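You operate a simulated robot arm through the tools that you are given. There is no shell and no other tool. Be economical: measure what you need, move in short steps, check, and stop when the job is done.

You run a simulated robot arm. Do the job below in one go: nothing can be reset, and whatever is moved stays where it is left.

Task
File both waiting job cards under their days and switch those to FULL.
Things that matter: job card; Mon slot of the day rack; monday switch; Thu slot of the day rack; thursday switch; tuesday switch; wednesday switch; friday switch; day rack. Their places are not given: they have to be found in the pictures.

It is judged by the outcome, as a careful person would: the job done as asked, and still so three seconds after it is handed in. It fails if anything else is knocked over, pushed out of place, dropped, spilled or broken.

Robot
A 7-joint arm with a two-finger parallel gripper, fixed in place. Base frame: the origin is at the foot of the arm, x ahead of it, y to its left, z up. Lengths are in m, angles in degrees, forces in N, time in s.
With the tool pointing down near the work surface it reaches from about 0.24 to 0.68 m from the base axis. Its first joint turns from -66.0 to 66.0 degrees. Payload 2.4 kg.
The tool frame sits at the grasp point between the pads (the TCP): z along the fingers, y along the line on which they close. The tips reach 0.03 m beyond it. Largest opening 0.094 m; finger width 0.028, thickness 0.01; the body of the gripper, 0.05 by 0.096 m, starts 0.055 m behind the TCP.
Orientation is told as [roll, pitch, yaw] about the base's x, y, z axes, in that order, counted from this pose: with the fingers straight down and closing along the base's y, the tool's x points along the base's -x, its y along +y and its z along -z.

Tools
- The arm moves only by the tool move_arm. Its argument "plan" is a list of rows, each an object (a shift or turn left out is 0, a gripper value left out holds the last) with "translation": the shift along the tool's x, y, z in m, a list of three; "turn": the turn, a rotation vector about the tool's x, y, z in degrees, a list of three; "claw": the finger opening in m, from 0 to 0.094. In form: [{"translation": [x, y, z], "turn": [ax, ay, az], "claw": claw}, ...]. A call has 1 to 12 rows; each row shifts and turns the commanded pose from where the row before left it, along the tool's axes as they then stand. Rows are played at 5 a second. More than 0.05 m and 8.6 degrees between two rows, or a gripper value outside its range, and nothing of the call is played. A pose out of reach is approached as far as the arm can. The call stops where the force on the tool passes 40 N (or 10 N more than at its start, if that is more) or the arm is blocked; 0.2 s more then pass. Each finger travels about 0.153 m/s and halts on what it meets, pressing with about 37 N; the grip force reading is that of the motor and also rises with nothing between the fingers. The clock runs only during rows and for 0.2 s after the last one: add rows that do not move to give the fingers time. The reply holds the time, the measured pose of the TCP, the force on the tool along the base axes, the opening and the grip force, in the units named above and with some noise.
- Cameras (640 x 400 px; columns grow to the right, rows downward): "scene" is fixed at [0.0536, 0.4896, 1.4515]; the picture's right is [-0.56, -0.83, 0.00], its down [-0.42, 0.29, -0.86] and it looks along [0.71, -0.48, -0.51] (base axes); focal length 352 px, centre (320, 200). "wrist" rides on the gripper at [0.076, 0.014, -0.102] in the tool frame; the picture's right is [-0.18, 0.98, 0.00], its down [-0.75, -0.14, -0.64] and it looks along [-0.63, -0.12, 0.77] (tool axes); focal length 243 px, centre (320, 200).
- snapshot(camera): a new picture of that camera. No time passes.
- measure_at(camera, pixels): there is no depth. For up to 12 entries [column, row, z] of the newest picture of that camera ("zoom" is the newest enlarged one), the place [x, y] in the base frame at which the ray of that pixel passes the height z, good to about 0.002 m. No time passes.
- zoom(camera, box): a new picture of the part [left, top, right, bottom] of that camera's present view, enlarged. No time passes.
- close_job(): hands the job in; it is judged then, once.

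Keep the steps short. Do not move on a guess: measure, check each grasp and each placing, and mend mistakes. In all there are 80 turns and 38 pictures (those below and enlarged ones count). Leave the gripper open and the arm clear of the work at the hand-in unless told otherwise, and finish with a single line.

The tools are called as a command line: name --argument value ..., lists and objects as JSON in quotes. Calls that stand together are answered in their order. move_arm: Moves the arm, as the interface text tells. Its arguments: {"type":"object","properties":{"plan":{"type":"array","items":{"type":"object","properties":{"translation":{"type":"array","items":{"type":"number"}},"turn":{"type":"array","items":{"type":"number"}},"claw":{"type":"number"}}}}},"required":["plan"]} The other tools are called the same way: snapshot (camera) takes a picture; measure_at (camera, pixels) gives the place at which the rays of pixels pass given heights; zoom (camera, box) takes an enlarged picture of a part of a camera's view; close_job () hands the job in.

At the start:

```text
clock: 0.0
tool_pos: [0.385, 0.0614, 1.1894]
orientation: [0.0, 0.2, 0.0]
wrist_force: [0.2, -0.6, 0.1]
width: 0.0939
finger_force: 0.0
```

scene: 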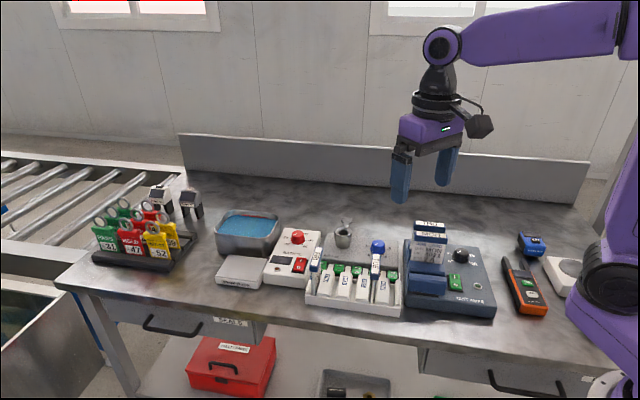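
wrist: 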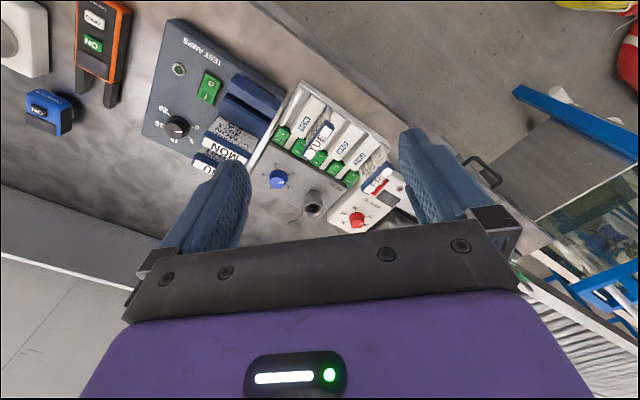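

I see a day rack around pixel (350,285) in the scene and cards standing near (430,240). I'll enlarge both areas.

zoom --camera "scene" --box '[290, 210, 510, 330]'

zoom --camera "wrist" --box '[140, 40, 440, 230]'

```text
2.91 times, centred on (400, 270) of scene
```

zoom: 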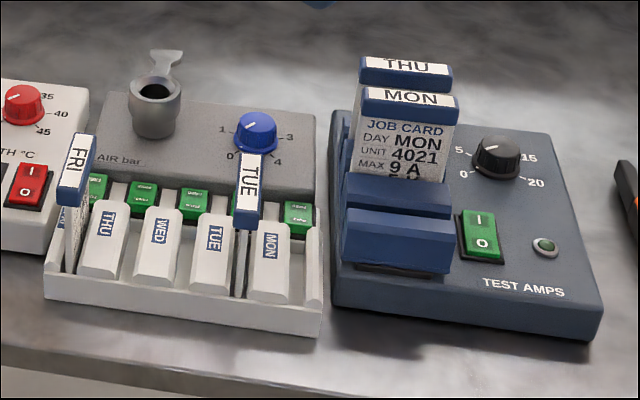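

```text
2.11 times, centred on (290, 135) of wrist
```

zoom: 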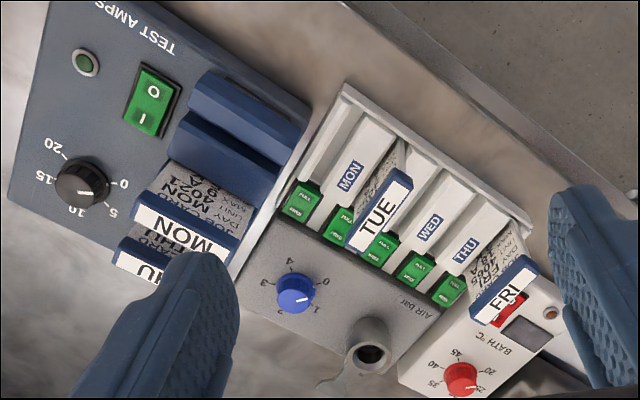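

The rack holds TUE and FRI, and the MON and THU cards wait in a holder on the blue tester. I'll measure rough positions before moving in for a closer look.

measure_at --camera "zoom" --pixels '[[345, 90, 0.83], [530, 230, 0.83], [245, 270, 0.83], [350, 178, 0.83], [465, 250, 0.83], [190, 225, 0.9], [380, 210, 0.88], [505, 290, 0.88], [302, 198, 0.83], [452, 285, 0.83]]'

measure_at --camera "scene" --pixels '[[306, 303, 0.8], [400, 316, 0.8], [495, 317, 0.8], [408, 290, 0.8]]'

```text
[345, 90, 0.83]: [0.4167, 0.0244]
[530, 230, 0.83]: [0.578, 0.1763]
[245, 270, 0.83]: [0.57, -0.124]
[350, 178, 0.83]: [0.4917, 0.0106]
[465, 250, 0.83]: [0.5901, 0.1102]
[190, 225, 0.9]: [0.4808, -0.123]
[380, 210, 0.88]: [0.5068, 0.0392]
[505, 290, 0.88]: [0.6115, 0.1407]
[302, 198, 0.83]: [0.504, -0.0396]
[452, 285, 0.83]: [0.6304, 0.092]
```

```text
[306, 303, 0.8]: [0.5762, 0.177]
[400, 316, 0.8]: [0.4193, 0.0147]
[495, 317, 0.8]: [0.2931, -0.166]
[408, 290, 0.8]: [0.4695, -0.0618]
```

The rack is turned about 45°: its front edge runs from (0.42, 0.02) to (0.58, 0.18). I'll turn the tool -45° about the base z axis and come down to (0.40, 0.20, 1.02), staying well above everything, so the wrist camera can see the rack.

move_arm --plan '[{"turn": [0, 0, 7.5]}, {"turn": [0, 0, 7.5]}, {"turn": [0, 0, 7.5]}, {"turn": [0, 0, 7.5]}, {"turn": [0, 0, 7.5]}, {"turn": [0, 0, 7.5]}, {"translation": [0.0176, 0.022, 0.034]}, {"translation": [0.0176, 0.022, 0.034]}, {"translation": [0.0176, 0.022, 0.034]}, {"translation": [0.0176, 0.022, 0.034]}, {"translation": [0.0176, 0.022, 0.034]}, {}]'

snapshot --camera "wrist"

```text
clock: 2.6
tool_pos: [0.4008, 0.2019, 1.0217]
orientation: [0.1, 0.0, -45.1]
wrist_force: [0.4, 0.7, -0.4]
width: 0.0939
finger_force: 0.1
```

```text
33 pictures are left
```

wrist: 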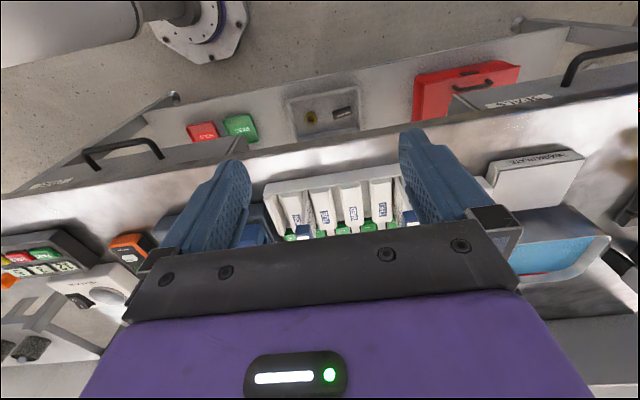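

The rack sits at the edge of the gripper body in this view. I'll move 0.11 m forward along -x of the tool, at the same height and clear of everything, to bring it into the open part of the picture.

move_arm --plan '[{"translation": [-0.037, 0, 0]}, {"translation": [-0.037, 0, 0]}, {"translation": [-0.036, 0, 0]}, {}]'

zoom --camera "wrist" --box '[200, 10, 440, 230]'

```text
clock: 3.6
tool_pos: [0.4785, 0.1243, 1.0189]
orientation: [0.0, 0.0, -45.0]
wrist_force: [1.0, -0.5, 0.7]
width: 0.0941
finger_force: 0.0
```

```text
1.82 times, centred on (320, 120) of wrist
```

zoom: 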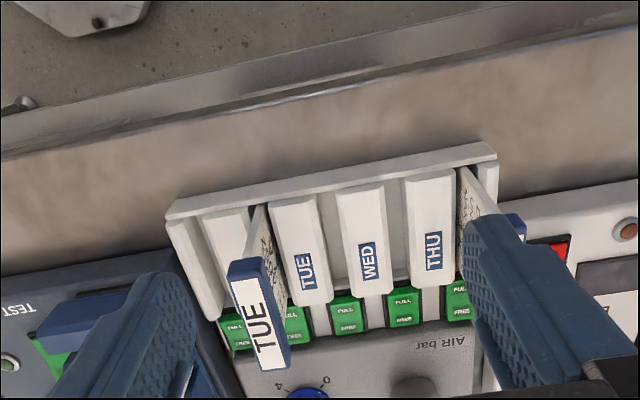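

Five slots: an empty one right of the MON block, the TUE card, an empty one, an empty one between WED and THU, then the FRI card. Each has a FULL/FREE rocker behind it. I'll zoom in on the rockers and labels.

zoom --camera "wrist" --box '[270, 100, 390, 210]'

zoom --camera "scene" --box '[300, 240, 410, 320]'

```text
3.64 times, centred on (330, 155) of wrist
```

zoom: 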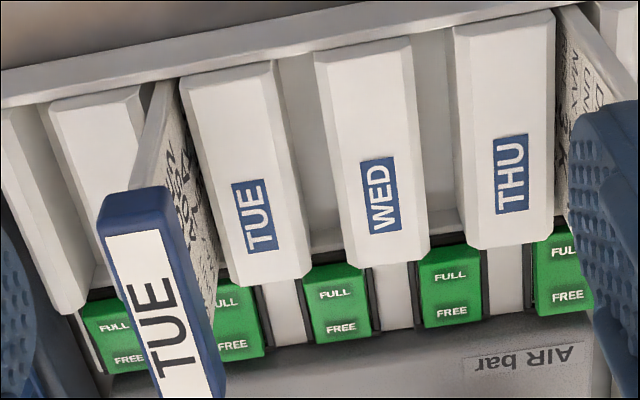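

```text
5.00 times, centred on (355, 280) of scene
```

zoom: 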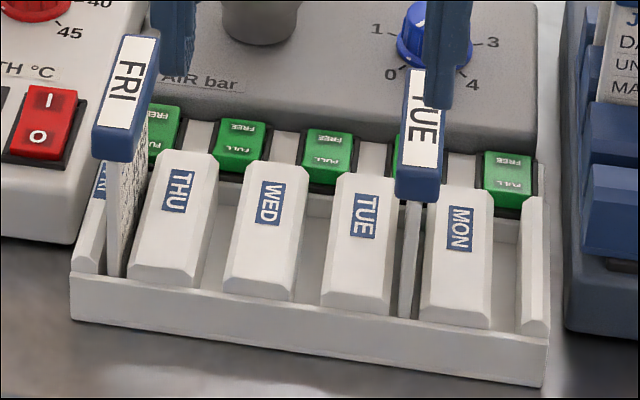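

The FRI label is on the left wall, so each day's slot lies just right of its label as the scene camera sees it. MON is the gap between the right wall and the MON block, and THU is the gap between the THU and WED blocks. Next I'll look at the waiting cards by moving to about (0.44, -0.06) at the same height.

move_arm --plan '[{"translation": [-0.0206, -0.0314, 0]}, {"translation": [-0.0206, -0.0314, 0]}, {"translation": [-0.0206, -0.0314, 0]}, {"translation": [-0.0206, -0.0314, 0]}, {"translation": [-0.0206, -0.0314, 0]}, {}]'

snapshot --camera "wrist"

zoom --camera "scene" --box '[390, 205, 510, 325]'

```text
clock: 5.0
tool_pos: [0.4386, -0.061, 1.0188]
orientation: [0.0, 0.0, -45.0]
wrist_force: [-0.1, 0.4, 0.0]
width: 0.0941
finger_force: 0.1
```

```text
29 pictures are left
```

wrist: 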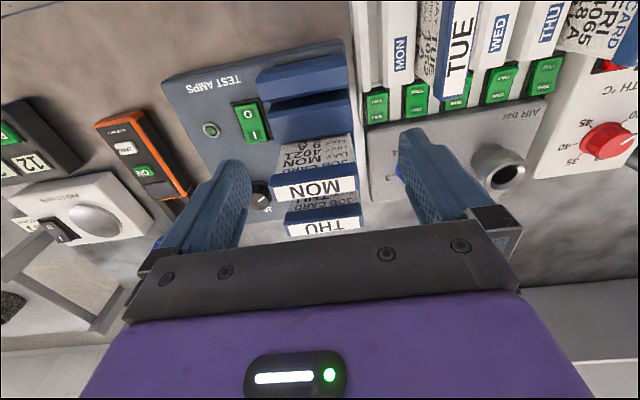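

```text
3.33 times, centred on (450, 265) of scene
```

zoom: 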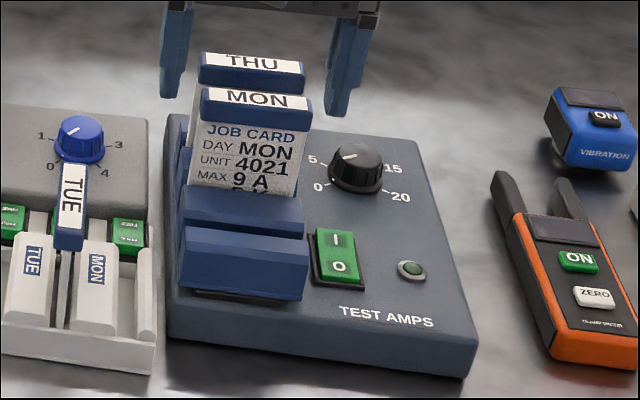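

I'll triangulate the header tops. The MON label centre is wrist (316,190) and scene zoom (254,98). The THU label centre is wrist (326,226) and scene zoom (251,64).

measure_at --camera "wrist" --pixels '[[316, 190, 0.88], [316, 190, 0.9], [316, 190, 0.92], [316, 190, 0.94], [326, 226, 0.9], [326, 226, 0.92], [326, 226, 0.94], [276, 195, 0.91], [355, 185, 0.91]]'

measure_at --camera "zoom" --pixels '[[254, 98, 0.88], [254, 98, 0.9], [254, 98, 0.92], [254, 98, 0.94], [251, 64, 0.9], [251, 64, 0.92], [251, 64, 0.94], [203, 95, 0.91], [311, 103, 0.91]]'

```text
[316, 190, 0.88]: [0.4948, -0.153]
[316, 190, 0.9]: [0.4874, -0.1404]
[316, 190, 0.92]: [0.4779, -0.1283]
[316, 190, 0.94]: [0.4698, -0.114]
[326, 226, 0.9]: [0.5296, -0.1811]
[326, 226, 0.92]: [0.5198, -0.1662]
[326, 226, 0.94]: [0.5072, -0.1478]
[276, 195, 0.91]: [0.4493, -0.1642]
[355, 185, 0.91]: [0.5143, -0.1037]
```

```text
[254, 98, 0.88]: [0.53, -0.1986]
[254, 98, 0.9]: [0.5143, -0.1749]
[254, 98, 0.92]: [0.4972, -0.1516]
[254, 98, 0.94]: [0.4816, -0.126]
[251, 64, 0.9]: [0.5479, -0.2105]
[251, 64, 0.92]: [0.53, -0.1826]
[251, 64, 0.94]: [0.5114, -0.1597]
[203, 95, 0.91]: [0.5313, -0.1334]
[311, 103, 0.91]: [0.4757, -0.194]
```

The header tops come out at about z≈0.965, so the tips at 0.989 are only just above them. I'll measure header corners at that height for the cards' exact direction, and the rack's TUE card too.

measure_at --camera "wrist" --pixels '[[276, 195, 0.965], [355, 185, 0.965], [316, 190, 0.965], [288, 231, 0.965], [363, 221, 0.965], [326, 226, 0.965], [275, 184, 0.965], [278, 203, 0.965], [403, 90, 0.83], [512, 90, 0.83], [460, 50, 0.9]]'

measure_at --camera "zoom" --pixels '[[203, 95, 0.965], [311, 103, 0.965], [254, 98, 0.965], [200, 60, 0.965], [304, 70, 0.965], [251, 64, 0.965], [73, 205, 0.9], [73, 205, 0.92], [73, 205, 0.88], [130, 232, 0.83]]'

zoom --camera "wrist" --box '[230, 30, 390, 250]'

```text
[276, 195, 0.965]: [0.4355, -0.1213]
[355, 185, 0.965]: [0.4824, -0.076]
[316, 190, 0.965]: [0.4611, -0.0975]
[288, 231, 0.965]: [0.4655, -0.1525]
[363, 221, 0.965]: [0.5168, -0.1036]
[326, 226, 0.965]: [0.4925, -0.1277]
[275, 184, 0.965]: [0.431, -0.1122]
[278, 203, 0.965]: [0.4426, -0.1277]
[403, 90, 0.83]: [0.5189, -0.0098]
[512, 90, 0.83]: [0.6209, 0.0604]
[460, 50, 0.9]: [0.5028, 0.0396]
```

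```text
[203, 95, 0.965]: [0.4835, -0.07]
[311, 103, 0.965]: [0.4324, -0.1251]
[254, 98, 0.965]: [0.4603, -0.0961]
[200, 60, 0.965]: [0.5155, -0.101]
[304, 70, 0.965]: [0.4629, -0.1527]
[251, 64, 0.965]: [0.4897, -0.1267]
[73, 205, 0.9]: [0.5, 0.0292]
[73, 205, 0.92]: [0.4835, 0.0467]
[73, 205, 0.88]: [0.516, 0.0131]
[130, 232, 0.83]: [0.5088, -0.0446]
```

```text
1.82 times, centred on (310, 140) of wrist
```

zoom: 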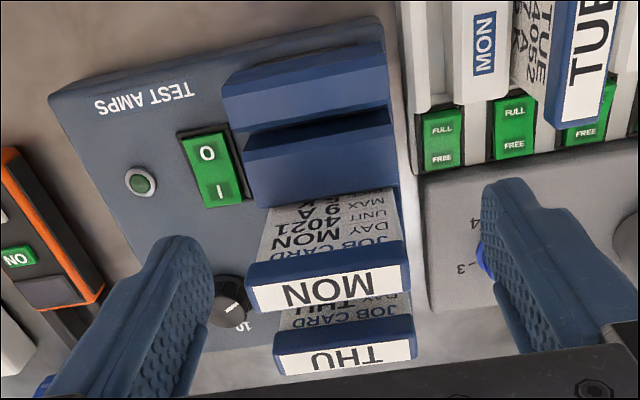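

The cards are square to the rack at 45°. MON's header top is centred on (0.4605, -0.097, 0.965), THU's on (0.491, -0.127, 0.965), and the headers are about 0.07 × 0.018. The filed TUE header overhangs its own rocker, so I'll press the rockers before filing. I'll look closely at them first.

zoom --camera "wrist" --box '[355, 30, 455, 130]'

zoom --camera "wrist" --box '[470, 30, 580, 120]'

```text
4.00 times, centred on (405, 80) of wrist
```

zoom: 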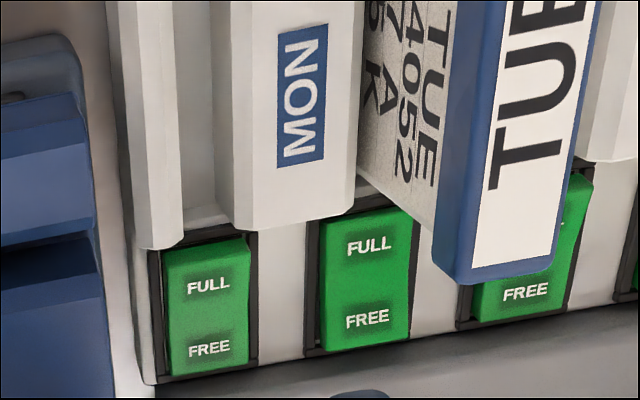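

```text
4.44 times, centred on (525, 75) of wrist
```

zoom: 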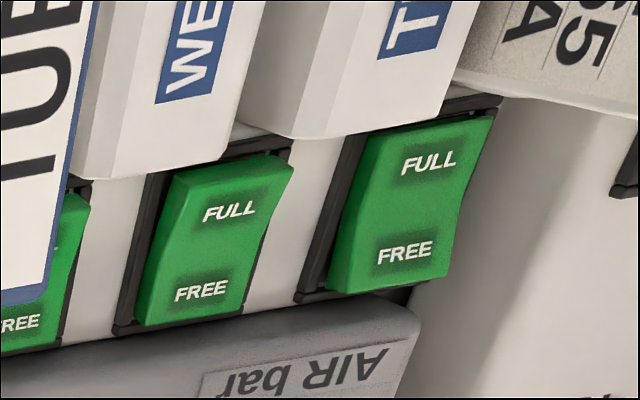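

MON's and THU's rockers stand FULL-end up, so they are FREE, while FRI's is pressed at FULL. I'll triangulate the rocker positions. MON's centre is wrist (376,108) and scene (392.6,275.6). THU's is wrist (501,84) and scene (339,269).

measure_at --camera "wrist" --pixels '[[376.3, 108, 0.82], [376.3, 108, 0.84], [376.3, 108, 0.86], [501, 84, 0.82], [501, 84, 0.84], [501, 84, 0.86], [376, 101, 0.84], [377, 117, 0.84], [364, 92, 0.84], [386, 88, 0.84], [402, 87, 0.84], [422, 83, 0.84]]'

measure_at --camera "scene" --pixels '[[392.6, 275.6, 0.82], [392.6, 275.6, 0.84], [392.6, 275.6, 0.86], [339, 269, 0.82], [339, 269, 0.84], [339, 269, 0.86]]'

```text
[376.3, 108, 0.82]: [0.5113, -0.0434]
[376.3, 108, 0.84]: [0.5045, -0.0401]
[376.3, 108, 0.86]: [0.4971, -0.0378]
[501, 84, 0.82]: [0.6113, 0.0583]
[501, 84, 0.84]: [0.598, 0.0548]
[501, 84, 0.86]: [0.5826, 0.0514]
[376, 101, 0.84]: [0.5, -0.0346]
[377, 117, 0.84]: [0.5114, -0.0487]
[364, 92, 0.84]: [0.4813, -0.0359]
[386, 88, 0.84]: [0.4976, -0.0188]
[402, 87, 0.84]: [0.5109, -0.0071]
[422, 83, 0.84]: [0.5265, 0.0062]
```

```text
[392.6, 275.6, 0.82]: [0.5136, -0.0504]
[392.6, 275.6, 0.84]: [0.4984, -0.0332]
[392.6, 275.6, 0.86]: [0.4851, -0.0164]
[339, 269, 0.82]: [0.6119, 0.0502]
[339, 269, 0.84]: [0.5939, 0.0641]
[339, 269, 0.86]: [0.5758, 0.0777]
```

The rocker centres are MON (0.507, -0.042, 0.83) and THU (0.604, 0.057, 0.83), with a pitch of 0.046. To press MON, I want the narrow side of the gripper toward TUE's card and the wrist camera away from the waiting cards, which means yaw -135. I'll lift and try that turn.

move_arm --plan '[{"translation": [0, 0, -0.04]}, {"translation": [0, 0, -0.03]}, {"turn": [0, 0, 8.5], "claw": 0}, {"turn": [0, 0, 8.5]}, {"turn": [0, 0, 8.5]}, {"turn": [0, 0, 8.5]}, {"turn": [0, 0, 8.5]}, {"turn": [0, 0, 8.5]}, {"turn": [0, 0, 8.5]}, {"turn": [0, 0, 8.5]}, {"turn": [0, 0, 8.5]}, {"turn": [0, 0, 8.5]}]'

```text
clock: 7.6
tool_pos: [0.441, -0.0595, 1.089]
orientation: [0.0, 0.0, -130.2]
wrist_force: [0.2, -0.2, 0.4]
width: 0.0001
finger_force: 32.9
```

Yaw -130 is reached. I'll finish the turn, move over MON's FULL end at (0.5006, -0.0356) and come down to z 0.93, checking on the way.

move_arm --plan '[{"turn": [0, 0, 4.8]}, {"translation": [0.0295, 0.0126, 0]}, {"translation": [0.0295, 0.0126, 0]}, {}, {"translation": [0, 0, 0.04]}, {"translation": [0, 0, 0.04]}, {"translation": [0, 0, 0.04]}, {"translation": [0, 0, 0.03]}, {}]'

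zoom --camera "scene" --box '[330, 210, 450, 310]'

snapshot --camera "wrist"

```text
clock: 9.6
tool_pos: [0.501, -0.0346, 0.9407]
orientation: [0.0, -0.1, -134.8]
wrist_force: [0.0, 0.4, -0.1]
width: 0.0
finger_force: 33.2
```

```text
4.00 times, centred on (390, 260) of scene
```

zoom: 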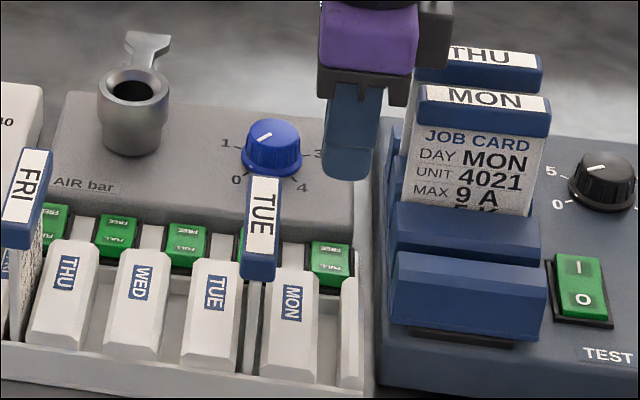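

```text
23 pictures are left
```

wrist: 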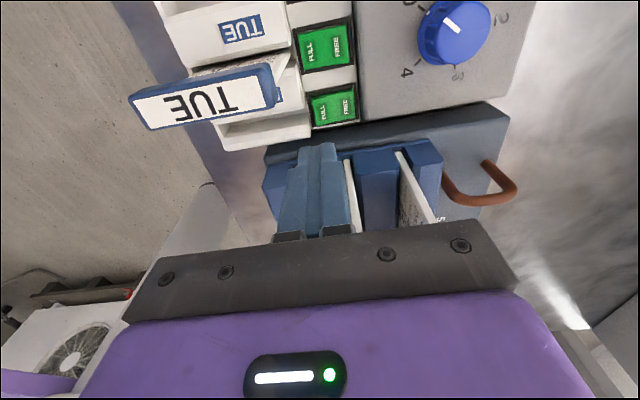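

The tips hang above the MON rocker, clear of TUE's header and the waiting card. I'll come down to tip height 0.846, then press in small steps.

move_arm --plan '[{"translation": [0, 0, 0.025]}, {"translation": [0, 0, 0.025]}, {"translation": [0, 0, 0.015]}, {}, {"translation": [0, 0, 0.004]}, {"translation": [0, 0, 0.004]}, {}]'

zoom --camera "wrist" --box '[180, 40, 440, 240]'

```text
clock: 10.2
tool_pos: [0.5057, -0.0367, 0.9019]
orientation: [1.0, 0.7, -134.6]
wrist_force: [-2.2, 0.0, 22.1]
width: 0.0
finger_force: 33.0
stopped in row 3: the force on the tool passed its limit (the readings are from after the stop); the commanded pose is now the measured one
```

```text
2.00 times, centred on (310, 140) of wrist
```

zoom: 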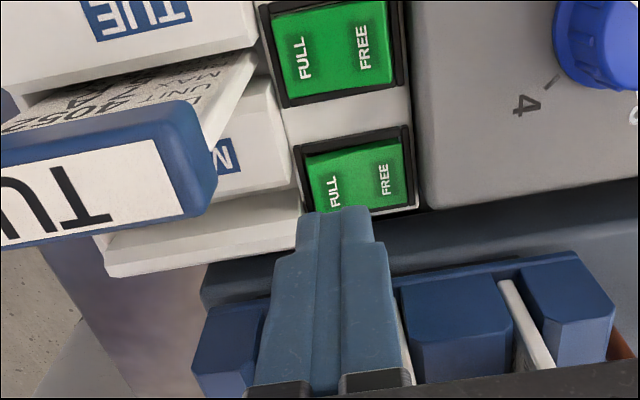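

The press stopped early, with the tips at 0.872 and 22 N upward, well above the rocker. I need to see what touched before going on.

zoom --camera "scene" --box '[360, 200, 460, 300]'

```text
4.00 times, centred on (410, 250) of scene
```

zoom: 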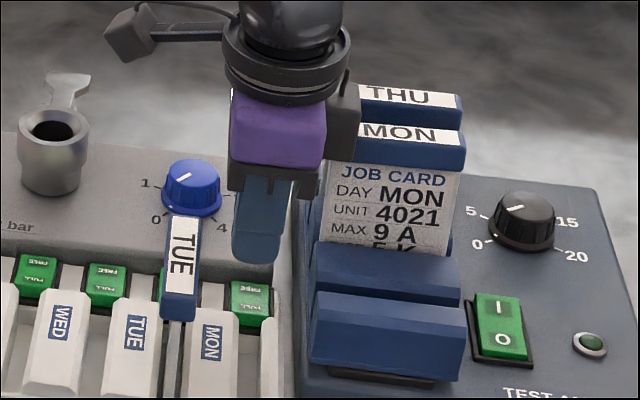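

The black block on the gripper's back came down on MON's header top. The card looks undisturbed. With the cards waiting there, the MON rocker can't be reached safely. The filed TUE header's rear end also stops about 8 mm short of the rockers, so I'll file the cards first and press afterward with a slight tilt. First I'll lift straight up and turn back.

move_arm --plan '[{"translation": [0, 0, -0.03]}, {"translation": [0, 0, -0.05]}, {"translation": [0, 0, -0.05]}, {"turn": [0, 0, -8.5]}, {"turn": [0, 0, -8.5]}, {"turn": [0, 0, -8.5]}, {"turn": [0, 0, -8.5]}, {"turn": [0, 0, -8.5]}, {"turn": [0, 0, -8.5]}, {"turn": [0, 0, -8.5]}, {"turn": [0, 0, -8.5]}, {"turn": [0, 0, -8.5]}]'

move_arm --plan '[{"turn": [0, 0, -8.5], "claw": 0.034}, {"turn": [0, 0, -8.5]}, {"turn": [0, 0, -8.5]}, {"turn": [0, 0, -8.5]}, {"turn": [0, 0, -8.5]}, {"turn": [0, 0, -8.5]}, {"turn": [0, 0, -8.5]}, {"turn": [0, 0, -8.5]}, {"turn": [0, 0, -8.5]}, {"turn": [0, 0, -8.5]}, {"turn": [0, 0, -8.5]}, {}]'

zoom --camera "scene" --box '[380, 200, 500, 300]'

```text
clock: 12.8
tool_pos: [0.5028, -0.036, 1.0297]
orientation: [0.6, -0.8, -58.0]
wrist_force: [-0.1, -0.9, -0.2]
width: 0.0
finger_force: 33.4
```

```text
clock: 15.4
tool_pos: [0.5024, -0.0345, 1.0312]
orientation: [-0.7, -0.6, 35.5]
wrist_force: [0.3, -0.8, -0.2]
width: 0.034
finger_force: 0.1
```

```text
4.00 times, centred on (440, 250) of scene
```

zoom: 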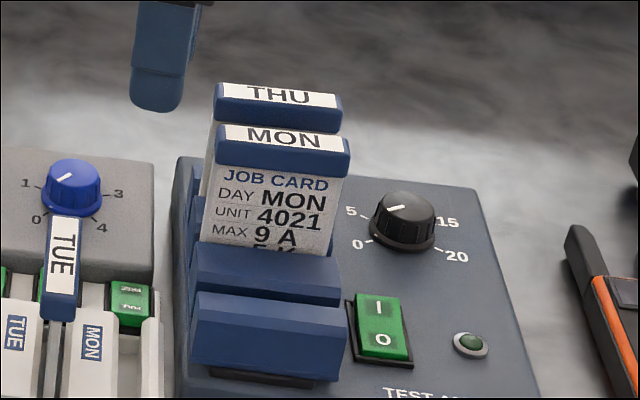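

The cards are undisturbed. I'll finish the turn to +45° and remove the ~1° tilt left from the contact. I'll also re-measure the label centres at zoom (282,137) and (278,97).

measure_at --camera "zoom" --pixels '[[282, 137, 0.965], [278, 97, 0.965], [216, 140, 0.965], [350, 150, 0.965]]'

move_arm --plan '[{"turn": [0, 0, -8]}, {"turn": [0, 0, -1.5]}, {"turn": [-0.8, 0.5, 0]}, {"translation": [0, 0, -0.03]}, {}]'

```text
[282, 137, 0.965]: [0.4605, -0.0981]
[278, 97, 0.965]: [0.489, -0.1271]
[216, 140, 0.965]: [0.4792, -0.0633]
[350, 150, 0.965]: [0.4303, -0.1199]
```

```text
clock: 16.6
tool_pos: [0.5022, -0.0353, 1.06]
orientation: [0.0, 0.1, 44.8]
wrist_force: [0.2, -1.2, -0.4]
width: 0.0341
finger_force: 0.1
```

Now at (0, 0, 45°). I'll move over MON's header at (0.4605, -0.0975), still at z 1.06, and look.

move_arm --plan '[{"translation": [0.037, -0.0073, 0]}, {"translation": [0.0365, -0.0072, 0]}, {}, {"translation": [0, 0, 0.04]}, {}]'

snapshot --camera "wrist"

```text
clock: 17.8
tool_pos: [0.4603, -0.0958, 1.0187]
orientation: [0.0, 0.1, 44.8]
wrist_force: [-0.7, 0.3, 0.0]
width: 0.0339
finger_force: 0.1
```

```text
19 pictures are left
```

wrist: 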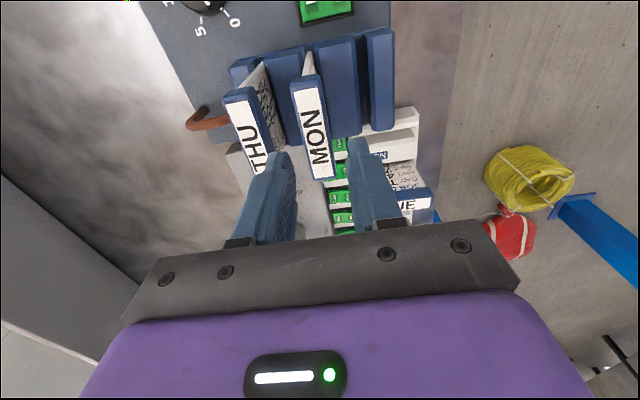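

MON's header lies between the fingers. I'll check its corner positions and direction from this view at z 0.965.

measure_at --camera "wrist" --pixels '[[291, 88, 0.965], [316, 84, 0.965], [310, 180, 0.965], [334, 177, 0.965], [223, 100, 0.965], [249, 95, 0.965]]'

```text
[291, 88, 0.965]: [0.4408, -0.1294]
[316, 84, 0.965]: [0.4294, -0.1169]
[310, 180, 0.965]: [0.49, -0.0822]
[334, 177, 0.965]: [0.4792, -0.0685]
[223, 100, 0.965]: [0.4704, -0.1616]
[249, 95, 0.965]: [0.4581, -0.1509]
```

The header centre is (0.460, -0.0985) and 17 mm thick, matching the earlier reading. I'll come down to z 0.955 around it, then close.

move_arm --plan '[{"translation": [0.001, -0.0015, 0.02]}, {"translation": [0, 0, 0.022]}, {"translation": [0, 0, 0.0215]}, {}, {"claw": 0.01}, {}, {}, {}]'

zoom --camera "scene" --box '[370, 190, 490, 290]'

```text
clock: 19.6
tool_pos: [0.4599, -0.0967, 0.9569]
orientation: [0.0, 0.1, 44.9]
wrist_force: [-0.3, 0.4, 0.7]
width: 0.0235
finger_force: 36.7
```

```text
4.00 times, centred on (430, 240) of scene
```

zoom: 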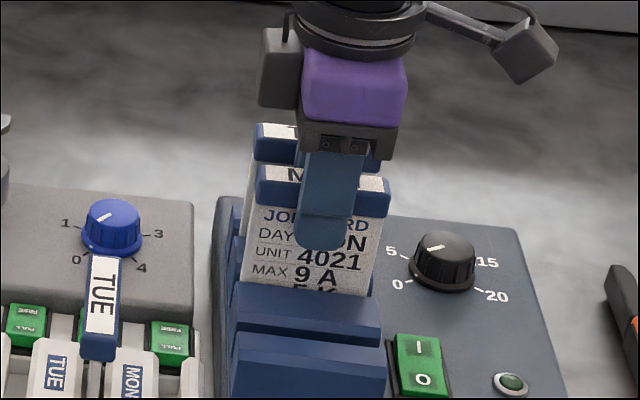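

It holds at 0.0235 m with 37 N. I'll lift straight up 0.12 m in steps and check.

move_arm --plan '[{"translation": [0, 0, -0.015]}, {"translation": [0, 0, -0.02]}, {"translation": [0, 0, -0.03]}, {"translation": [0, 0, -0.03]}, {"translation": [0, 0, -0.03]}, {"translation": [0, 0, -0.03]}, {}]'

zoom --camera "scene" --box '[340, 110, 520, 290]'

```text
clock: 21.2
tool_pos: [0.4617, -0.0972, 1.1114]
orientation: [-0.1, 0.1, 44.9]
wrist_force: [0.4, 0.7, -0.6]
width: 0.0234
finger_force: 36.7
```

```text
2.22 times, centred on (430, 200) of scene
```

zoom: 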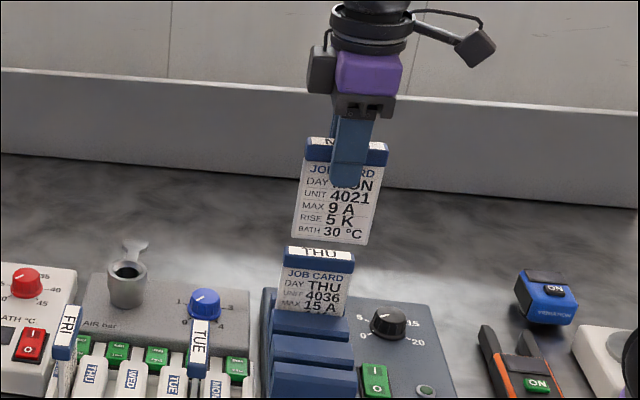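

The MON card is held upright and clear. I'll turn it -90° at this height and measure the card bottom and TUE's header from the current picture.

measure_at --camera "zoom" --pixels '[[329, 238.5, 1.0], [329, 238.5, 1.02], [329, 238.5, 1.04], [346, 143, 1.12], [200, 335, 0.89], [200, 335, 0.905], [200, 335, 0.92], [69, 319, 0.905], [69, 319, 0.92]]'

move_arm --plan '[{"turn": [0, 0, 8.2]}, {"turn": [0, 0, 8.2]}, {"turn": [0, 0, 8.2]}, {"turn": [0, 0, 8.2]}, {"turn": [0, 0, 8.2]}, {"turn": [0, 0, 8.2]}, {"turn": [0, 0, 8.2]}, {"turn": [0, 0, 8.2]}, {"turn": [0, 0, 8.2]}, {"turn": [0, 0, 8.2]}, {"turn": [0, 0, 7.9]}, {}]'

snapshot --camera "wrist"

```text
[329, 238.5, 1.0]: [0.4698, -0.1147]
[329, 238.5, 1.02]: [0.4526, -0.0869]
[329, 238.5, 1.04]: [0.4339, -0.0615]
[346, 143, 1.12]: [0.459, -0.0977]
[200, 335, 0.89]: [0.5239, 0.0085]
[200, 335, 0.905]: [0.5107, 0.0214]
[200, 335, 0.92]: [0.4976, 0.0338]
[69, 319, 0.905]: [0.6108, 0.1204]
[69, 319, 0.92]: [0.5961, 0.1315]
```

```text
clock: 23.8
tool_pos: [0.4615, -0.0983, 1.1127]
orientation: [-0.1, 0.0, -45.1]
wrist_force: [0.0, -0.1, -0.3]
width: 0.0235
finger_force: 36.9
```

```text
16 pictures are left
```

wrist: 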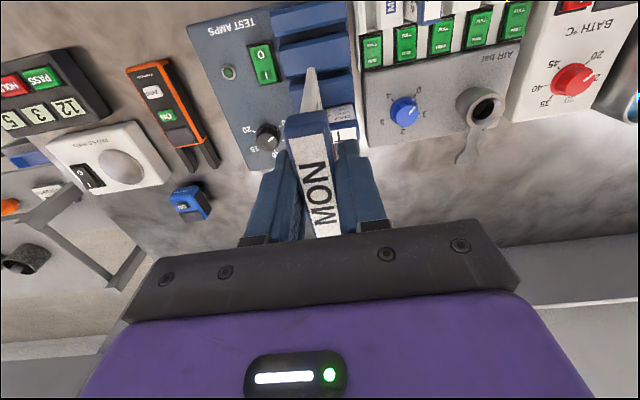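

The card's bottom is 0.108 below its header top. I'll move at this height to above the MON slot region at (0.465, 0.02) and look at the rack beside the held card.

move_arm --plan '[{"translation": [0.027, 0.0287, 0]}, {"translation": [0.027, 0.0287, 0]}, {"translation": [0.027, 0.0287, 0]}, {}]'

zoom --camera "wrist" --box '[230, 40, 450, 240]'

```text
clock: 24.8
tool_pos: [0.4655, 0.02, 1.1123]
orientation: [-0.1, 0.0, -45.1]
wrist_force: [-0.5, 0.5, -0.5]
width: 0.0235
finger_force: 36.6
```

```text
2.00 times, centred on (340, 140) of wrist
```

zoom: 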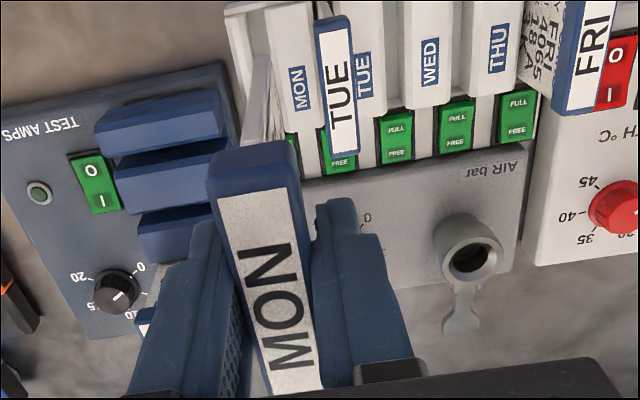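

I'll triangulate TUE's header from this view, with label centre (340,85) and ends at (336,17) and (345,153). I'll do the same for the rockers, the MON/WED/THU block edges and the cup rim.

measure_at --camera "zoom" --pixels '[[340, 85, 0.89], [340, 85, 0.905], [340, 85, 0.92], [336, 17, 0.91], [345, 153, 0.91], [396, 137, 0.83], [455, 125, 0.83], [515, 116, 0.83], [446, 85, 0.845], [458, 85, 0.845], [470, 260, 0.88], [470, 222, 0.88]]'

zoom --camera "scene" --box '[300, 230, 420, 330]'

```text
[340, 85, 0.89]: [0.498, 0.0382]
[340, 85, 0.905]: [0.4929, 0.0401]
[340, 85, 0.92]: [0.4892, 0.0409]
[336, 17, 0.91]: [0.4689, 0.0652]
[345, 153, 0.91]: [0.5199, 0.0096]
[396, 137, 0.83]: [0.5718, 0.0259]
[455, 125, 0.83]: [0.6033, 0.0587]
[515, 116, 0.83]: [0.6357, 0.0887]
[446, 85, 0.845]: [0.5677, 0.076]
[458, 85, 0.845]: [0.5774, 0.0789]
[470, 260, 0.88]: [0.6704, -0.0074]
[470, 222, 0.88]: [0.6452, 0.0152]
```

```text
4.00 times, centred on (360, 280) of scene
```

zoom: 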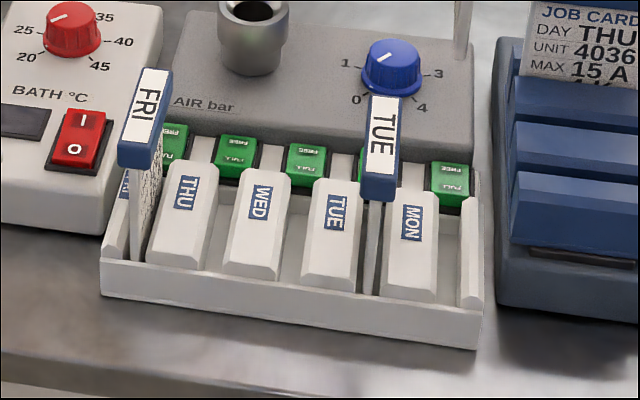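

Now the scene view. I'll measure TUE's label centre (385,134), FRI's (146,108), and the top edges of the MON and THU slots.

measure_at --camera "zoom" --pixels '[[385, 134, 0.905], [385, 134, 0.92], [385, 134, 0.935], [146, 108, 0.92], [146, 108, 0.935], [438, 215, 0.84], [433, 298, 0.84], [460, 300, 0.84], [470, 218, 0.84], [225, 262, 0.84], [205, 255, 0.84], [238, 180, 0.84]]'

```text
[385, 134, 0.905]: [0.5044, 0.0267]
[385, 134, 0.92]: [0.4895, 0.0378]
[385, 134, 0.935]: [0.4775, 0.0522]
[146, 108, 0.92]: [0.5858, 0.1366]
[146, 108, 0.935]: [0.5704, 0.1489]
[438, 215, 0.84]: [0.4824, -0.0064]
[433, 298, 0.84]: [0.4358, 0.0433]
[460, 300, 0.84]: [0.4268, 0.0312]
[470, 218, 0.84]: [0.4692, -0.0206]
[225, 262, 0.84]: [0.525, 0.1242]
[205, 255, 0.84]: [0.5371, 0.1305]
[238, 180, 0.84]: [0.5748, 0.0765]
```

The numbers agree. TUE's header top is at z≈0.918, centred on (0.491, 0.039), and the pitch is 0.0455. That puts the MON target at (0.4586, 0.0066) and the THU target at (0.555, 0.103), with a seated TCP z of about 0.91. I'll move over MON's slot and lower to z 0.96, leaving the card bottom about 0.86.

move_arm --plan '[{"translation": [-0.0046, -0.0143, 0]}, {}, {"translation": [0, 0, 0.04]}, {"translation": [0, 0, 0.04]}, {"translation": [0, 0, 0.04]}, {"translation": [0, 0, 0.032]}, {}, {}]'

zoom --camera "scene" --box '[340, 210, 450, 320]'

```text
clock: 26.6
tool_pos: [0.458, 0.0077, 0.9607]
orientation: [-0.1, 0.0, -45.0]
wrist_force: [-0.6, 0.2, -1.0]
width: 0.0233
finger_force: 36.9
```

```text
3.64 times, centred on (395, 265) of scene
```

zoom: 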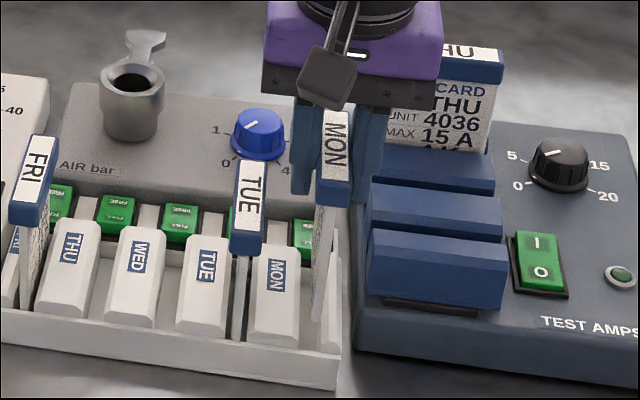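

The card bottom is lined up over the gap between the MON block and the right wall. I'll lower it gently to about z 0.912.

move_arm --plan '[{"translation": [-0.001, 0, 0.01]}, {"translation": [0, 0, 0.01]}, {"translation": [0, 0, 0.01]}, {"translation": [0, 0, 0.006]}, {"translation": [0, 0, 0.004]}, {"translation": [0, 0, 0.004]}, {"translation": [0, 0, 0.003]}, {}, {}]'

```text
clock: 28.6
tool_pos: [0.459, 0.0052, 0.9144]
orientation: [0.1, -0.1, -45.1]
wrist_force: [7.8, -4.6, 30.9]
width: 0.0235
finger_force: 37.0
```

It touched down at 0.9144 with 31 N upward, about where I expected it to seat. I'll check the height against TUE's card before releasing.

zoom --camera "scene" --box '[340, 220, 430, 320]'

```text
4.00 times, centred on (385, 270) of scene
```

zoom: 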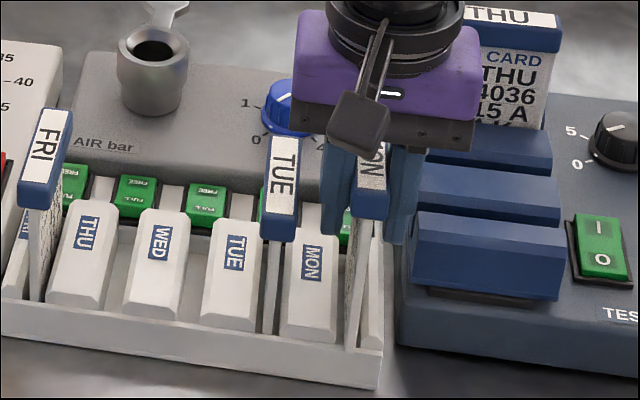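

MON's header looks higher than TUE's would suggest. I'll compare matching points on both headers and the lower shaft edges before releasing.

measure_at --camera "zoom" --pixels '[[280, 215, 0.918], [264, 212, 0.918], [296, 213, 0.918], [359, 192, 0.922], [388, 192, 0.922], [372, 192, 0.922], [262, 238, 0.9], [357, 218, 0.9], [44, 184, 0.918], [350, 348, 0.82], [268, 332, 0.82]]'

snapshot --camera "wrist"

```text
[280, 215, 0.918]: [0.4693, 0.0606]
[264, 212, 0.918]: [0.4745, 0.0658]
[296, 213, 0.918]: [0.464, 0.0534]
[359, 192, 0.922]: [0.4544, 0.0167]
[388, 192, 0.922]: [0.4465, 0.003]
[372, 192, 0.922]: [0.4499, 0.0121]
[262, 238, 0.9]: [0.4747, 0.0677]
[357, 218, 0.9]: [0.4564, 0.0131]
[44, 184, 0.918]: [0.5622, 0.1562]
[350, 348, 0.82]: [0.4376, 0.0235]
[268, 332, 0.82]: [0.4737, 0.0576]
```

```text
11 pictures are left
```

wrist: 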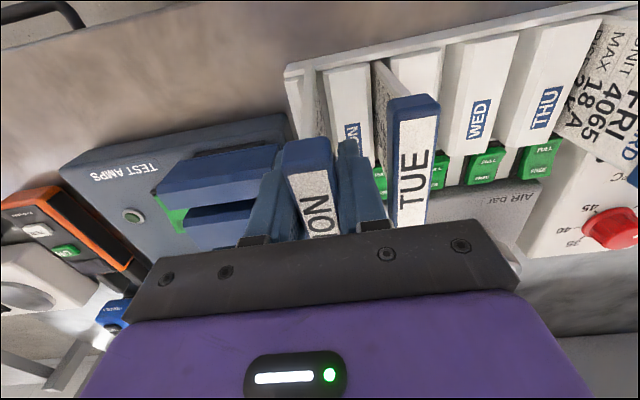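

MON's header sits about 17 mm higher or 20 mm further back in the grip than planned, so it may have slipped. I'll resolve which with the wrist view.

measure_at --camera "wrist" --pixels '[[309, 172, 0.92], [309, 172, 0.93], [309, 172, 0.94], [309, 140, 0.92], [309, 140, 0.94], [417, 121, 0.918], [417, 97, 0.918], [400, 225, 0.918]]'

zoom --camera "wrist" --box '[270, 50, 450, 250]'

```text
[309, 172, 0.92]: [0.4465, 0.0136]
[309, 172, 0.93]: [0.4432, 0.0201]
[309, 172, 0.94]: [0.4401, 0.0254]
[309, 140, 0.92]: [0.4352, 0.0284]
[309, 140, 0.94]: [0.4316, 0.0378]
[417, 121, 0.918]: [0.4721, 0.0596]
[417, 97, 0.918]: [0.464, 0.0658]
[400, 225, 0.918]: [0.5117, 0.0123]
```

```text
2.00 times, centred on (360, 150) of wrist
```

zoom: 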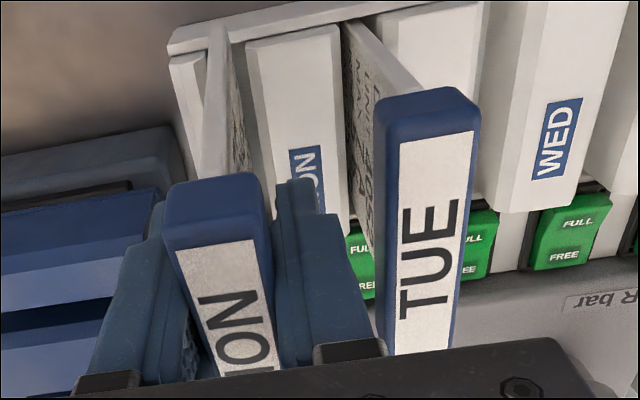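

MON's lower front corner seems to be sitting on the rack's front lip, with the card tipped a little in the grip. I'll lift it clear and look.

move_arm --plan '[{"translation": [0, 0, -0.01]}, {"translation": [0, 0, -0.02]}, {"translation": [0, 0, -0.03]}, {"translation": [0, 0, -0.03]}, {}]'

zoom --camera "scene" --box '[335, 190, 445, 320]'

```text
clock: 29.8
tool_pos: [0.4573, 0.0061, 1.002]
orientation: [-0.1, 0.1, -45.2]
wrist_force: [0.5, -0.4, 0.2]
width: 0.0233
finger_force: 36.8
```

```text
3.08 times, centred on (390, 255) of scene
```

zoom: 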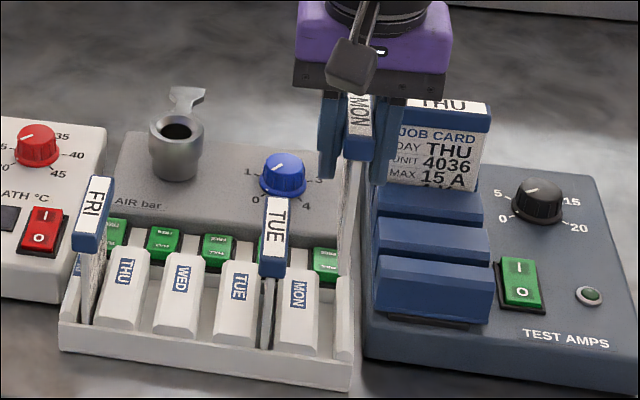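

The card hangs nearly vertical. I'll measure the header's front end and bottom corner here, now that the z reference has shifted by 0.0876.

measure_at --camera "zoom" --pixels '[[358, 136, 1.01], [358, 136, 1.018], [338, 262, 0.9], [338, 262, 0.91], [350, 165, 0.99], [362, 98, 1.01], [362, 98, 1.018], [275, 250, 0.918], [280, 203, 0.918], [275, 250, 0.925]]'

zoom --camera "wrist" --box '[230, 0, 450, 250]'

```text
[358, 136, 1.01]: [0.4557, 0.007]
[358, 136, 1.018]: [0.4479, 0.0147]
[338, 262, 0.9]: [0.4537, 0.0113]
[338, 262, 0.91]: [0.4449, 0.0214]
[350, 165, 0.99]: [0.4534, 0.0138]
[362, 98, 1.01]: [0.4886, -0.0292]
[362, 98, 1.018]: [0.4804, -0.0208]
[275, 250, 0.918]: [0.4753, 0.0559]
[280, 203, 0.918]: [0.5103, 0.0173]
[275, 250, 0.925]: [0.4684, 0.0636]
```

```text
1.60 times, centred on (340, 125) of wrist
```

zoom: 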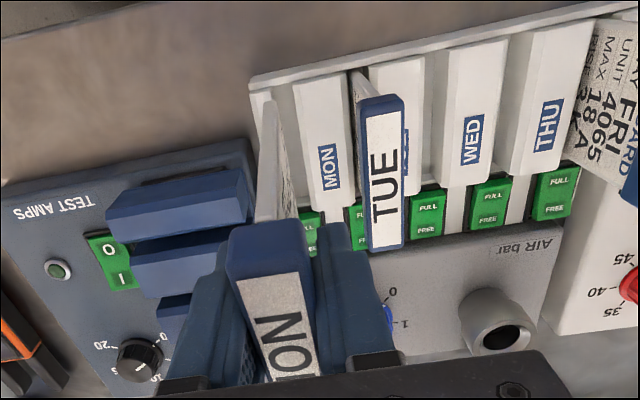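

The card slid straight up about 22 mm in the grip. It had landed about 4 mm too far forward, on the rack's front lip at z≈0.836. I'll shift 5 mm back along the slot, then lower with the new offset, where the card bottom is at TCP - 0.078.

move_arm --plan '[{"translation": [-0.005, 0.0012, 0]}, {"translation": [0, 0, 0.04]}, {"translation": [0, 0, 0.035]}, {}, {"translation": [0, 0, 0.006]}, {"translation": [0, 0, 0.006]}, {"translation": [0, 0, 0.006]}, {}, {}]'

```text
clock: 31.8
tool_pos: [0.4646, 0.001, 0.911]
orientation: [0.2, -0.3, -45.0]
wrist_force: [5.4, -10.1, 30.1]
width: 0.0234
finger_force: 37.1
```

It's still blocked at nearly the same height, with a push toward +d. I'll look closely at where the card bottom sits.

zoom --camera "wrist" --box '[260, 40, 430, 200]'

zoom --camera "scene" --box '[350, 235, 430, 325]'

```text
2.50 times, centred on (345, 120) of wrist
```

zoom: 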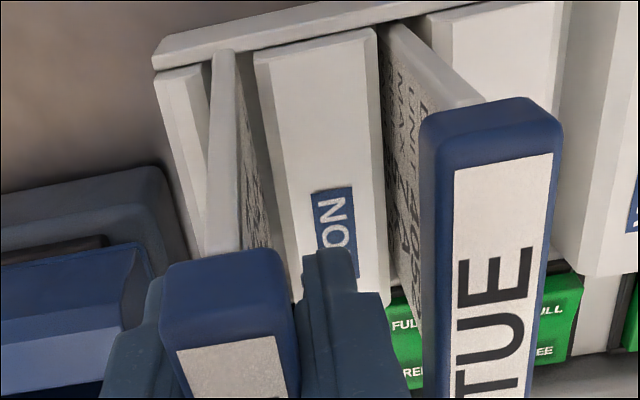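

```text
4.44 times, centred on (390, 280) of scene
```

zoom: 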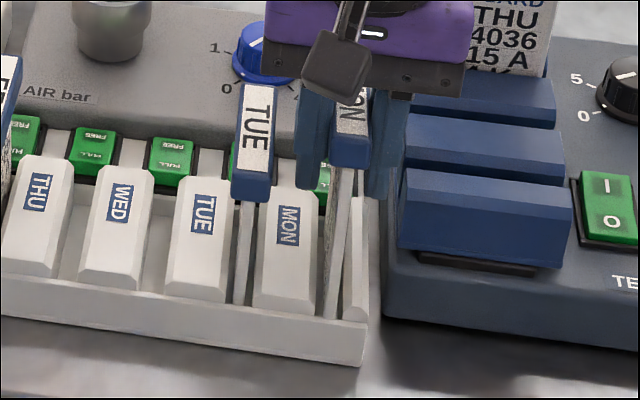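

MON's lower front corner at zoom (222,48) still appears over the lip, while TUE's at (385,25) is just inside it. I'll measure both along the slot direction.

measure_at --camera "wrist" --pixels '[[305.8, 59.2, 0.833], [305.8, 59.2, 0.82], [361, 50, 0.812], [361, 50, 0.833], [283, 65, 0.835], [299, 62, 0.835], [345, 53, 0.835]]'

measure_at --camera "zoom" --pixels '[[330, 316, 0.833], [330, 316, 0.82], [238, 300, 0.82], [238, 300, 0.833], [318, 314, 0.833], [345, 318, 0.833]]'

```text
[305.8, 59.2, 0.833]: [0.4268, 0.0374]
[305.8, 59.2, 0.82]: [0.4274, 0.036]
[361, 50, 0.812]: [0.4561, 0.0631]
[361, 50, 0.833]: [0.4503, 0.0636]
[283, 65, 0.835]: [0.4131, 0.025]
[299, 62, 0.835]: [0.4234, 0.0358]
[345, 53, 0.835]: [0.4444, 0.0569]
```

```text
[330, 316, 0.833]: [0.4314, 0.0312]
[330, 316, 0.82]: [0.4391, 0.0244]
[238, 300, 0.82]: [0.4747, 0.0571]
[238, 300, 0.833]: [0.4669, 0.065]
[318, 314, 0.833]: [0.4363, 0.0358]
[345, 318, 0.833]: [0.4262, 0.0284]
```

The card is tipped about 4–5° in the grip, bottom forward, so its lower corner still catches the lip at d≈0.275. I'll lift 30 mm, turn the tool -4.5° about its y axis to make the card upright, and lower again.

move_arm --plan '[{"translation": [0, 0, -0.015]}, {"translation": [0, 0, -0.015]}, {"turn": [0, -4.5, 0]}, {}, {"translation": [0.0004, 0, 0.0099]}, {"translation": [0.0004, 0, 0.0099]}, {"translation": [0.0004, 0, 0.005]}, {"translation": [0.0004, 0, 0.005]}, {"translation": [0.0004, 0, 0.005]}, {}, {}]'

```text
clock: 34.2
tool_pos: [0.4634, 0.0028, 0.9045]
orientation: [-0.1, -4.5, -45.1]
wrist_force: [1.0, 0.6, -0.3]
width: 0.0235
finger_force: 37.4
```

No force now at z 0.9045, so the card bottom is below lip height and inside the slot. I'll keep lowering gently.

move_arm --plan '[{"translation": [0.0004, 0, 0.005]}, {"translation": [0.0004, 0, 0.005]}, {"translation": [0.0003, 0, 0.004]}, {"translation": [0.0003, 0, 0.003]}, {}, {}]'

```text
clock: 35.6
tool_pos: [0.4624, 0.0017, 0.8886]
orientation: [0.0, -4.5, -45.1]
wrist_force: [-5.3, 5.7, 30.5]
width: 0.0233
finger_force: 37.1
```

It bottomed at z 0.8886, which is the expected floor (0.81). I'll open the fingers slightly to release, then raise straight up.

move_arm --plan '[{"translation": [0, 0, -0.001]}, {"claw": 0.036}, {}, {}, {"translation": [0, 0, -0.01]}, {"translation": [0, 0, -0.03]}, {"translation": [0, 0, -0.04]}, {"translation": [0, 0, -0.04]}, {"turn": [0, 4.5, 0]}, {}]'

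snapshot --camera "scene"

```text
clock: 37.8
tool_pos: [0.4587, 0.0095, 1.01]
orientation: [-0.1, 0.0, -45.0]
wrist_force: [-0.6, 0.1, -0.1]
width: 0.0361
finger_force: 0.0
```

```text
5 pictures are left
```

scene: 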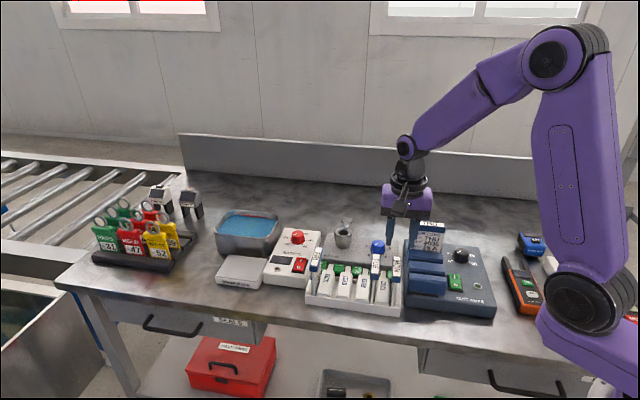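

MON now stands in its slot beside TUE. Next is THU: I'll raise the arm and turn to +45°.

move_arm --plan '[{"translation": [0, 0, -0.05]}, {"turn": [0, 0, -8.2]}, {"turn": [0, 0, -8.2]}, {"turn": [0, 0, -8.2]}, {"turn": [0, 0, -8.2]}, {"turn": [0, 0, -8.2]}, {"turn": [0, 0, -8.2]}, {"turn": [0, 0, -8.2]}, {"turn": [0, 0, -8.2]}, {"turn": [0, 0, -8.2]}, {"turn": [0, 0, -8.2]}, {"turn": [0, 0, -8]}]'

measure_at --camera "scene" --pixels '[[377, 262, 0.918], [394, 265, 0.918], [432, 225, 0.965], [343, 229, 0.87], [378, 243, 0.86]]'

```text
clock: 40.4
tool_pos: [0.4563, 0.0088, 1.0585]
orientation: [0.0, 0.1, 45.1]
wrist_force: [-0.2, 0.0, -0.1]
width: 0.0359
finger_force: 0.0
```

```text
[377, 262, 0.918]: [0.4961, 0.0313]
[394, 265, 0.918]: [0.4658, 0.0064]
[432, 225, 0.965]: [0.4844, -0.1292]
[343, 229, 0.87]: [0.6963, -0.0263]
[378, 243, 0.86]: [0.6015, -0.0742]
```

I'll move over THU's header at (0.489, -0.1276) and look once with the wrist camera.

move_arm --plan '[{"translation": [0.0244, -0.0399, 0]}, {"translation": [0.0244, -0.0399, 0]}, {"translation": [0.0245, -0.0398, 0]}, {}, {"translation": [0, 0, 0.04]}, {}]'

snapshot --camera "wrist"

```text
clock: 41.8
tool_pos: [0.4905, -0.1269, 1.0173]
orientation: [0.0, 0.1, 44.8]
wrist_force: [-0.4, -0.1, 1.4]
width: 0.036
finger_force: 0.0
```

```text
4 pictures are left
```

wrist: 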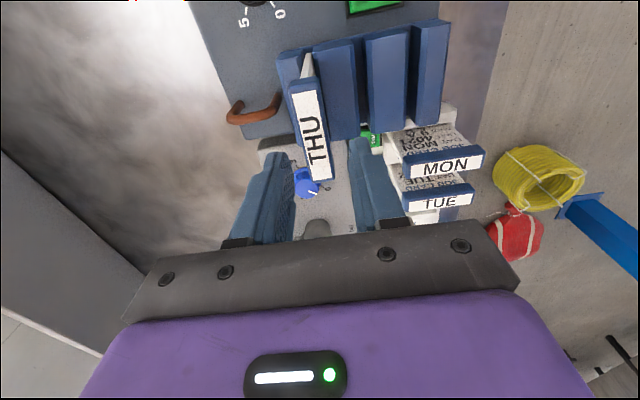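

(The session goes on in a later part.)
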